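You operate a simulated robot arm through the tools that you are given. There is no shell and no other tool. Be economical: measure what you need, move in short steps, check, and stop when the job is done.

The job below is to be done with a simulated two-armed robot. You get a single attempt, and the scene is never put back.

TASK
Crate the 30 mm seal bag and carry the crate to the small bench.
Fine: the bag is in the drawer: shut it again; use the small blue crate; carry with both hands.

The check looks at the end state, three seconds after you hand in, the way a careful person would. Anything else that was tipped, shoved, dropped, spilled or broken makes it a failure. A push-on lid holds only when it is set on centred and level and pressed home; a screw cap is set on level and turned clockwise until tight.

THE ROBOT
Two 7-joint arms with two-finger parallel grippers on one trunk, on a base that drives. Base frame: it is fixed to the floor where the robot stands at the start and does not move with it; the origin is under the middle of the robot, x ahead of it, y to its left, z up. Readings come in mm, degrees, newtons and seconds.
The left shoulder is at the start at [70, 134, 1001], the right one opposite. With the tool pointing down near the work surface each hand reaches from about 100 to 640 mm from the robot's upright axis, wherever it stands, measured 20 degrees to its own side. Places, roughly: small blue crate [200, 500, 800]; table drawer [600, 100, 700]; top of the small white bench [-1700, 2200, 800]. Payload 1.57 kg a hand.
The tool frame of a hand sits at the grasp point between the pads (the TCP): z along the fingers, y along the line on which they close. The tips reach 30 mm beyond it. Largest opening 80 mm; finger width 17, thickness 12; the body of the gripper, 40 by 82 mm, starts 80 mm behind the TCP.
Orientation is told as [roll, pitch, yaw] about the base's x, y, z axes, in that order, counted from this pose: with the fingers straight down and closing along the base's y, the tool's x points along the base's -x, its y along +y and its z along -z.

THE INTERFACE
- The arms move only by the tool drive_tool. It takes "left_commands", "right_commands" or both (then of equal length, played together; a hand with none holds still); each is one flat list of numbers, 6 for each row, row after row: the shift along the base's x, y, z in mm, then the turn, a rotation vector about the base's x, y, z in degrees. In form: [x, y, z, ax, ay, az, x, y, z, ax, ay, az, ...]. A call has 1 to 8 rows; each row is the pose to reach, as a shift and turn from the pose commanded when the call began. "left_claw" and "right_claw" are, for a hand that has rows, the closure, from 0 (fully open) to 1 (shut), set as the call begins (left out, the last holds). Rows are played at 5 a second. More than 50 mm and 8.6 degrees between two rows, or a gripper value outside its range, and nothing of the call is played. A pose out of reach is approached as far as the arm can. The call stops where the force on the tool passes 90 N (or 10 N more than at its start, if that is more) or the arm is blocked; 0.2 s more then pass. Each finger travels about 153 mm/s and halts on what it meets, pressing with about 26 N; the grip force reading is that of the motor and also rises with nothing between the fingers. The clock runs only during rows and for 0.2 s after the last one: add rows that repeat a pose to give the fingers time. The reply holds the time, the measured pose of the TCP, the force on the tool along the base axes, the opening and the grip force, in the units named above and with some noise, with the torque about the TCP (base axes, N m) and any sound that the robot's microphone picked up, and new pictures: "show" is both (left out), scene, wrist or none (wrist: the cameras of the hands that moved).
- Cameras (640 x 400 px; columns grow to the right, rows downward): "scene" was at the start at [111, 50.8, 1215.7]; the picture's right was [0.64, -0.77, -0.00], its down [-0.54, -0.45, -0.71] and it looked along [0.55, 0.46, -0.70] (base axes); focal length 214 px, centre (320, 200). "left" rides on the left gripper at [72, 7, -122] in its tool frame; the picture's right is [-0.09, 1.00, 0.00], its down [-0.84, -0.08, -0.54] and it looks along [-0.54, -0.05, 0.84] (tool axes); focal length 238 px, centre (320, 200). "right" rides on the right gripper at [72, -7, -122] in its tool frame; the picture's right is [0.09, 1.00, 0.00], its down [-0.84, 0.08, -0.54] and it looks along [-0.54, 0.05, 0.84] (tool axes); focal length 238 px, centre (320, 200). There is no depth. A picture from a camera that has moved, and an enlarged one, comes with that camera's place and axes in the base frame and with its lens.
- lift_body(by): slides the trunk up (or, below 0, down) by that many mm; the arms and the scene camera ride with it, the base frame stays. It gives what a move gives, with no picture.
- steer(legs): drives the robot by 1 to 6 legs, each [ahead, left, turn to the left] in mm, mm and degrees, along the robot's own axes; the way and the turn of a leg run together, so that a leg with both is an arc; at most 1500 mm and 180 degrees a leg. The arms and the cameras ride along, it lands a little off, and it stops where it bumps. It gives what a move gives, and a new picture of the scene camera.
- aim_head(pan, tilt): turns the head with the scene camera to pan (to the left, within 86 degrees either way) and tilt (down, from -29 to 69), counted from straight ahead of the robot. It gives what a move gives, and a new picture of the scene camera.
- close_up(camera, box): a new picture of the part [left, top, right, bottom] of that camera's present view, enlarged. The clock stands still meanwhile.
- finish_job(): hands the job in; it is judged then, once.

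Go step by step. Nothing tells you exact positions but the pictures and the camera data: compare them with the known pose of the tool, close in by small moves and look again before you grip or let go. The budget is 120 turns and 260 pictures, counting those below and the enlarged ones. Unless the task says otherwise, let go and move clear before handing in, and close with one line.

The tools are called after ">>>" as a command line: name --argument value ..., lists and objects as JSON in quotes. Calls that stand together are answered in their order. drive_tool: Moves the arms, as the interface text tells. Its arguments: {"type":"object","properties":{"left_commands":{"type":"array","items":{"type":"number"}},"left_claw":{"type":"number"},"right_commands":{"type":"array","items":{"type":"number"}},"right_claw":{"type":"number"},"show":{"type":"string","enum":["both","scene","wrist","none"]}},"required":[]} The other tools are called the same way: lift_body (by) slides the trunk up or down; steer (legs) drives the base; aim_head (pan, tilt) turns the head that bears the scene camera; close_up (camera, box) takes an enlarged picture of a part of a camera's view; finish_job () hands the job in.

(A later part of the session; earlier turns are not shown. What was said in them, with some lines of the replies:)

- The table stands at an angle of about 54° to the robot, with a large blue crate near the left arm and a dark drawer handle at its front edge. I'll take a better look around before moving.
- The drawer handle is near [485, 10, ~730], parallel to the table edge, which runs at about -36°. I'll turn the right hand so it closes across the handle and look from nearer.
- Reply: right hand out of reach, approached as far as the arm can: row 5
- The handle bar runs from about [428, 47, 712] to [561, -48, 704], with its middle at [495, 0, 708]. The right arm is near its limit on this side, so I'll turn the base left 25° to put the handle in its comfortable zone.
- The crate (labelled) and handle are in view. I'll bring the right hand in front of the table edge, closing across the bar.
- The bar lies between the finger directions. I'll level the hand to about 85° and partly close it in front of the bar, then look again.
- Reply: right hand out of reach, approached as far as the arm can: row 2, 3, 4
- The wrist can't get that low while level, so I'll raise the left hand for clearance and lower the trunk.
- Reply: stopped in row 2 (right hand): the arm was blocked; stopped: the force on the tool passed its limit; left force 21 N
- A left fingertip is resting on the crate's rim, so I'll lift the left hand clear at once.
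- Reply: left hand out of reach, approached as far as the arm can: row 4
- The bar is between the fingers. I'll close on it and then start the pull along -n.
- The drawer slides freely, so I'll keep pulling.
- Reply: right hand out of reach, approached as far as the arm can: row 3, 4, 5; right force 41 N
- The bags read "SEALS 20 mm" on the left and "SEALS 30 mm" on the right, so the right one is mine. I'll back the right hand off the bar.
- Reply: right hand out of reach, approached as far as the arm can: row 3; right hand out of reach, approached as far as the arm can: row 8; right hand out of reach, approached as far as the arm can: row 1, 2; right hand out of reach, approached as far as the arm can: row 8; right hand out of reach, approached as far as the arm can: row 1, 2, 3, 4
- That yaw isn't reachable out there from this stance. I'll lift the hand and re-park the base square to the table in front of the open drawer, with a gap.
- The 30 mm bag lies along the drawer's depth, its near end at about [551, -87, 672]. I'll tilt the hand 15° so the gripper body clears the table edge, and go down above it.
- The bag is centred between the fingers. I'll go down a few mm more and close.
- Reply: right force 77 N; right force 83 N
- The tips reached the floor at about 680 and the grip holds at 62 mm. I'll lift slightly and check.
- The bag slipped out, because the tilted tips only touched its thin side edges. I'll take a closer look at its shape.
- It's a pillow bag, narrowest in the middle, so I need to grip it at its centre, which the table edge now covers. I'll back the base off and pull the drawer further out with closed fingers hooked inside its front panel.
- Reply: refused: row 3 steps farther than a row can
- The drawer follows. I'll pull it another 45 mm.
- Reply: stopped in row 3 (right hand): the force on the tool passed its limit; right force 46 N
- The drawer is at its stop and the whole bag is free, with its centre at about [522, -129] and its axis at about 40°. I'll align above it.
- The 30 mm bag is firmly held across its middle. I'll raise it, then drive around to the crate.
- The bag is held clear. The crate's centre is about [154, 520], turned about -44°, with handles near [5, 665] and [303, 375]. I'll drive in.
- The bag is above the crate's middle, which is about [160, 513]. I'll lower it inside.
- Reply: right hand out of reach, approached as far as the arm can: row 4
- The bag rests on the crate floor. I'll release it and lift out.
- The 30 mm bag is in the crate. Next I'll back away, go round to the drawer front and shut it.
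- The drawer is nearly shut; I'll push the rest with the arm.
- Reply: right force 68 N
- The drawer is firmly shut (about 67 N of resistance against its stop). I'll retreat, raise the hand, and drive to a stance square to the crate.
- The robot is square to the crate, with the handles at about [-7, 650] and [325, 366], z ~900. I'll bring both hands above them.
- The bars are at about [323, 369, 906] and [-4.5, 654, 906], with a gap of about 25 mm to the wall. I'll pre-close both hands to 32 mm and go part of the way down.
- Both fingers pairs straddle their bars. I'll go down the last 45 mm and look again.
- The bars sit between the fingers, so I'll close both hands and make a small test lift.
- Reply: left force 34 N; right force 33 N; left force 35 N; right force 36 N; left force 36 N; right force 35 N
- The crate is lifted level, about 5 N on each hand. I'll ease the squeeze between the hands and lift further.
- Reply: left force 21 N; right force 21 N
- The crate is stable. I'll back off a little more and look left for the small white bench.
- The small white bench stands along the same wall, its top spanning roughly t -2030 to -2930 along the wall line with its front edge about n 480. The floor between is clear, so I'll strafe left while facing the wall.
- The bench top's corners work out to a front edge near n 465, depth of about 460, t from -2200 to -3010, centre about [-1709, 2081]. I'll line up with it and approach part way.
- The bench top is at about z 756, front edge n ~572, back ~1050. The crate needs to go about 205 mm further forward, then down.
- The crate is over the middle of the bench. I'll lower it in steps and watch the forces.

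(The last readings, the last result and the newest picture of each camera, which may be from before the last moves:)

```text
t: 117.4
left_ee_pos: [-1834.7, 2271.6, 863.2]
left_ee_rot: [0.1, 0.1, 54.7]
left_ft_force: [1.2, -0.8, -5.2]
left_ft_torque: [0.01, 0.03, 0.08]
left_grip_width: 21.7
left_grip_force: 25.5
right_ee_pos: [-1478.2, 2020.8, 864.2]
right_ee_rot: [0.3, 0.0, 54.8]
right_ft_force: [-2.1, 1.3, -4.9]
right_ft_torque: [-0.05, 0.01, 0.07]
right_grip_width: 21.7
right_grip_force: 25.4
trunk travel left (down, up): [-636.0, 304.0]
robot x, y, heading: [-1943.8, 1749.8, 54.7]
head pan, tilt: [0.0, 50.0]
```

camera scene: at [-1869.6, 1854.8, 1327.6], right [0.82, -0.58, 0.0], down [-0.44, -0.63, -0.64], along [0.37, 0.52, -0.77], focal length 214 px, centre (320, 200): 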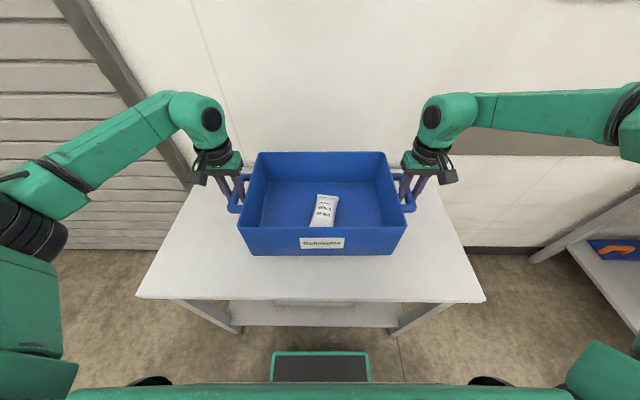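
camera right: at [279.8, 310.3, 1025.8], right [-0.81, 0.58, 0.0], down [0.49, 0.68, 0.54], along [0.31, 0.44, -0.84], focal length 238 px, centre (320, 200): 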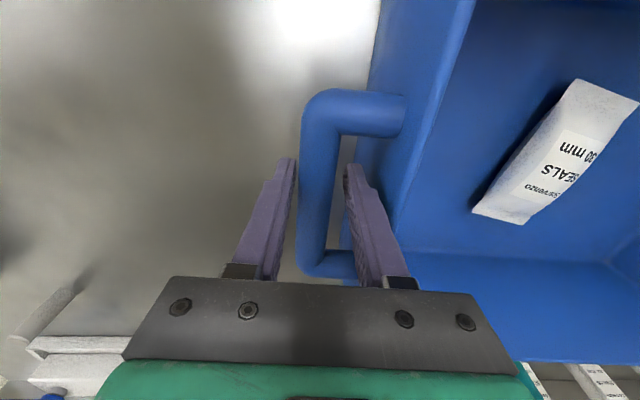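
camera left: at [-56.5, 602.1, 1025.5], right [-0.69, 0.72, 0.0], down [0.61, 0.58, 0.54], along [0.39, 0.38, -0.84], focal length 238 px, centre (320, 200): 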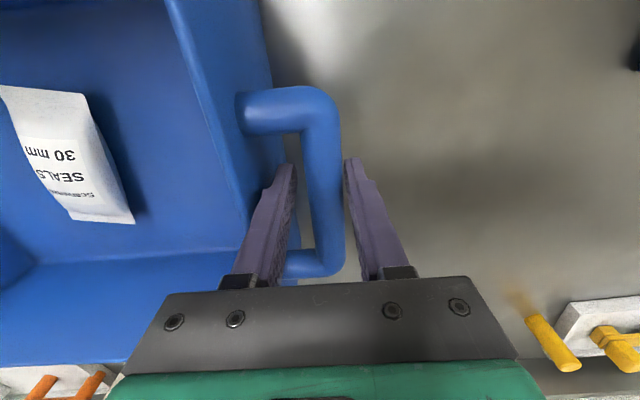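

>>> lift_body --by -6

>>> lift_body --by -6

>>> aim_head --pan 0 --tilt 45

```text
t: 118.0
left_ee_pos: [-1835.4, 2272.4, 856.4]
left_ee_rot: [0.0, 0.0, 54.7]
left_ft_force: [1.0, -1.5, -5.6]
left_ft_torque: [-0.04, 0.04, 0.08]
left_grip_width: 21.8
left_grip_force: 26.1
right_ee_pos: [-1479.2, 2020.4, 858.0]
right_ee_rot: [0.1, 0.0, 54.8]
right_ft_force: [-2.1, 1.0, -5.5]
right_ft_torque: [0.02, 0.03, 0.03]
right_grip_width: 21.4
right_grip_force: 25.8
trunk travel left (down, up): [-630.0, 310.0]
robot x, y, heading: [-1942.9, 1749.4, 54.9]
head pan, tilt: [0.0, 50.0]
```

```text
t: 118.5
left_ee_pos: [-1835.8, 2271.2, 853.7]
left_ee_rot: [-0.1, -0.2, 54.7]
left_ft_force: [0.9, 1.9, 6.2]
left_ft_torque: [0.28, -0.25, 0.05]
left_grip_width: 21.6
left_grip_force: 25.7
right_ee_pos: [-1479.2, 2019.1, 855.1]
right_ee_rot: [0.3, -0.2, 54.8]
right_ft_force: [1.6, 1.1, 1.2]
right_ft_torque: [0.2, -0.15, 0.05]
right_grip_width: 21.7
right_grip_force: 26.0
trunk travel left (down, up): [-624.0, 316.0]
robot x, y, heading: [-1942.8, 1752.7, 54.7]
head pan, tilt: [0.0, 50.0]
```

```text
t: 119.2
left_ee_pos: [-1834.3, 2270.7, 854.3]
left_ee_rot: [0.0, -0.2, 54.8]
left_ft_force: [2.2, 6.2, 16.6]
left_ft_torque: [-0.01, -0.04, 0.01]
left_grip_width: 21.8
left_grip_force: 25.8
right_ee_pos: [-1479.1, 2019.6, 853.4]
right_ee_rot: [0.3, -0.3, 54.8]
right_ft_force: [2.3, 3.8, 4.3]
right_ft_torque: [0.23, -0.18, 0.0]
right_grip_width: 21.4
right_grip_force: 25.7
trunk travel left (down, up): [-624.0, 316.0]
robot x, y, heading: [-1937.5, 1749.1, 54.8]
head pan, tilt: [0.0, 45.0]
camera scene: at [-1868.2, 1856.1, 1264.0], right [0.82, -0.58, 0.0], down [-0.41, -0.58, -0.71], along [0.41, 0.58, -0.71], focal length 214 px, centre (320, 200)
```

scene: 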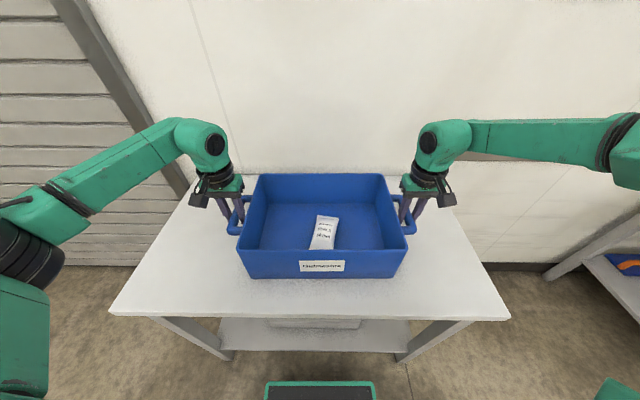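

The forces have turned upward, so the crate stands on the bench. I'll open both hands to 32 mm and rise straight up.

>>> drive_tool --left_commands '[0, 0, 0, 0, 0, 0, 0, 0, 0, 0, 0, 0]' --right_commands '[0, 0, 0, 0, 0, 0, 0, 0, 0, 0, 0, 0]' --left_claw 0.57 --right_claw 0.57 --show "wrist"

```text
t: 119.8
left_ee_pos: [-1835.7, 2270.8, 851.7]
left_ee_rot: [-0.1, 0.1, 54.8]
left_ft_force: [-0.5, 0.3, -1.0]
left_ft_torque: [-0.01, 0.0, -0.02]
left_grip_width: 34.6
left_grip_force: 0.0
right_ee_pos: [-1480.0, 2018.9, 853.0]
right_ee_rot: [0.2, -0.1, 54.8]
right_ft_force: [-0.1, 1.1, -0.6]
right_ft_torque: [0.01, 0.0, 0.04]
right_grip_width: 34.2
right_grip_force: 0.2
trunk travel left (down, up): [-624.0, 316.0]
robot x, y, heading: [-1943.8, 1754.6, 54.8]
head pan, tilt: [0.0, 45.0]
camera right: at [-1514.8, 1955.9, 975.3], right [-0.87, 0.5, 0.0], down [0.42, 0.73, 0.54], along [0.27, 0.47, -0.84], focal length 238 px, centre (320, 200)
camera left: at [-1882.9, 2216.1, 974.1], right [-0.76, 0.65, 0.0], down [0.55, 0.64, 0.54], along [0.35, 0.41, -0.84], focal length 238 px, centre (320, 200)
```

right: 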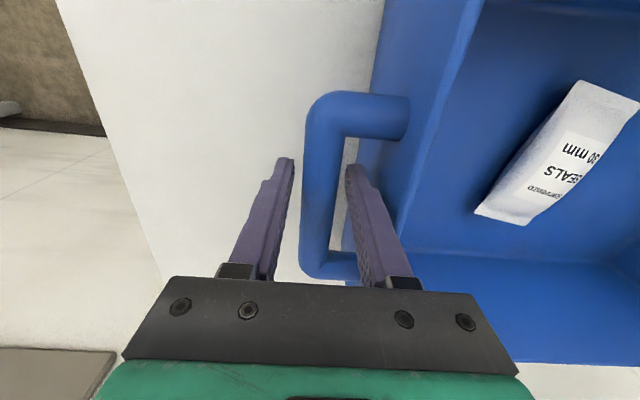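
left: 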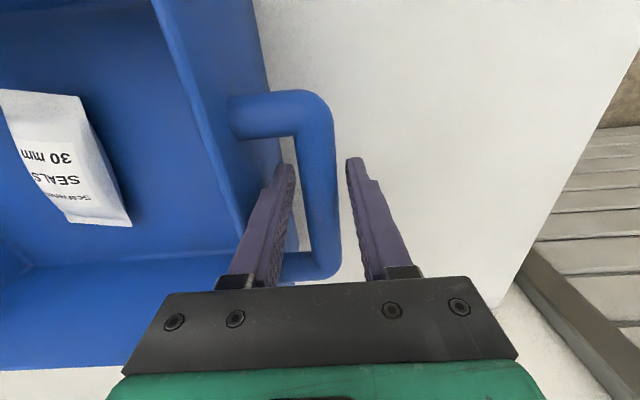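

>>> lift_body --by 140

>>> steer --legs '[[-350, 0, 0]]'

```text
t: 121.5
left_ee_pos: [-1835.3, 2271.7, 992.3]
left_ee_rot: [0.0, 0.1, 54.7]
left_ft_force: [0.5, -0.1, -1.0]
left_ft_torque: [0.0, 0.0, -0.02]
left_grip_width: 34.4
left_grip_force: 0.2
right_ee_pos: [-1478.8, 2019.7, 992.2]
right_ee_rot: [0.4, 0.1, 54.8]
right_ft_force: [-0.5, 1.0, 0.3]
right_ft_torque: [-0.04, 0.01, 0.01]
right_grip_width: 34.4
right_grip_force: 0.0
trunk travel left (down, up): [-764.0, 176.0]
robot x, y, heading: [-1942.4, 1750.2, 54.6]
head pan, tilt: [0.0, 45.0]
```

```text
t: 123.7
left_ee_pos: [-2036.4, 1986.5, 992.0]
left_ee_rot: [-0.1, 0.1, 54.9]
left_ft_force: [0.3, 0.0, -0.2]
left_ft_torque: [-0.03, 0.02, -0.01]
left_grip_width: 34.4
left_grip_force: 0.0
right_ee_pos: [-1682.2, 1737.5, 992.7]
right_ee_rot: [0.3, 0.0, 55.0]
right_ft_force: [-0.4, 0.5, 0.3]
right_ft_torque: [0.03, 0.02, -0.01]
right_grip_width: 34.2
right_grip_force: 0.1
trunk travel left (down, up): [-764.0, 176.0]
robot x, y, heading: [-2143.5, 1464.2, 54.6]
head pan, tilt: [0.0, 45.0]
camera scene: at [-2068.8, 1573.2, 1403.6], right [0.82, -0.58, 0.0], down [-0.41, -0.58, -0.71], along [0.41, 0.58, -0.71], focal length 214 px, centre (320, 200)
```

scene: 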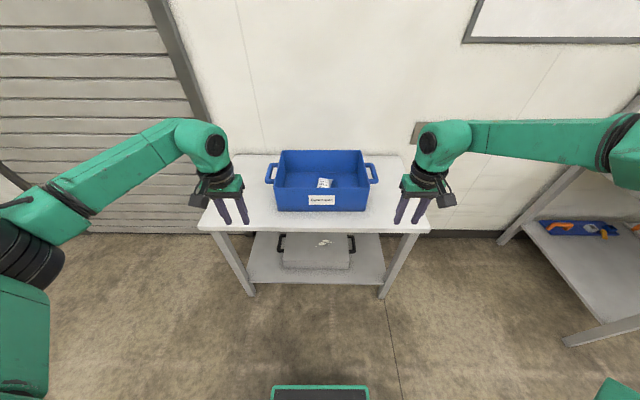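

The blue crate stands on the bench with the 30 mm bag inside, the hands are clear, and the handle position I measured after closing matches the shut drawer. Handing in.

>>> finish_job

```text
The job is handed in.
```

The 30 mm seal bag is in the small blue crate, which I carried with both hands and set down on the small bench; the drawer is shut again.
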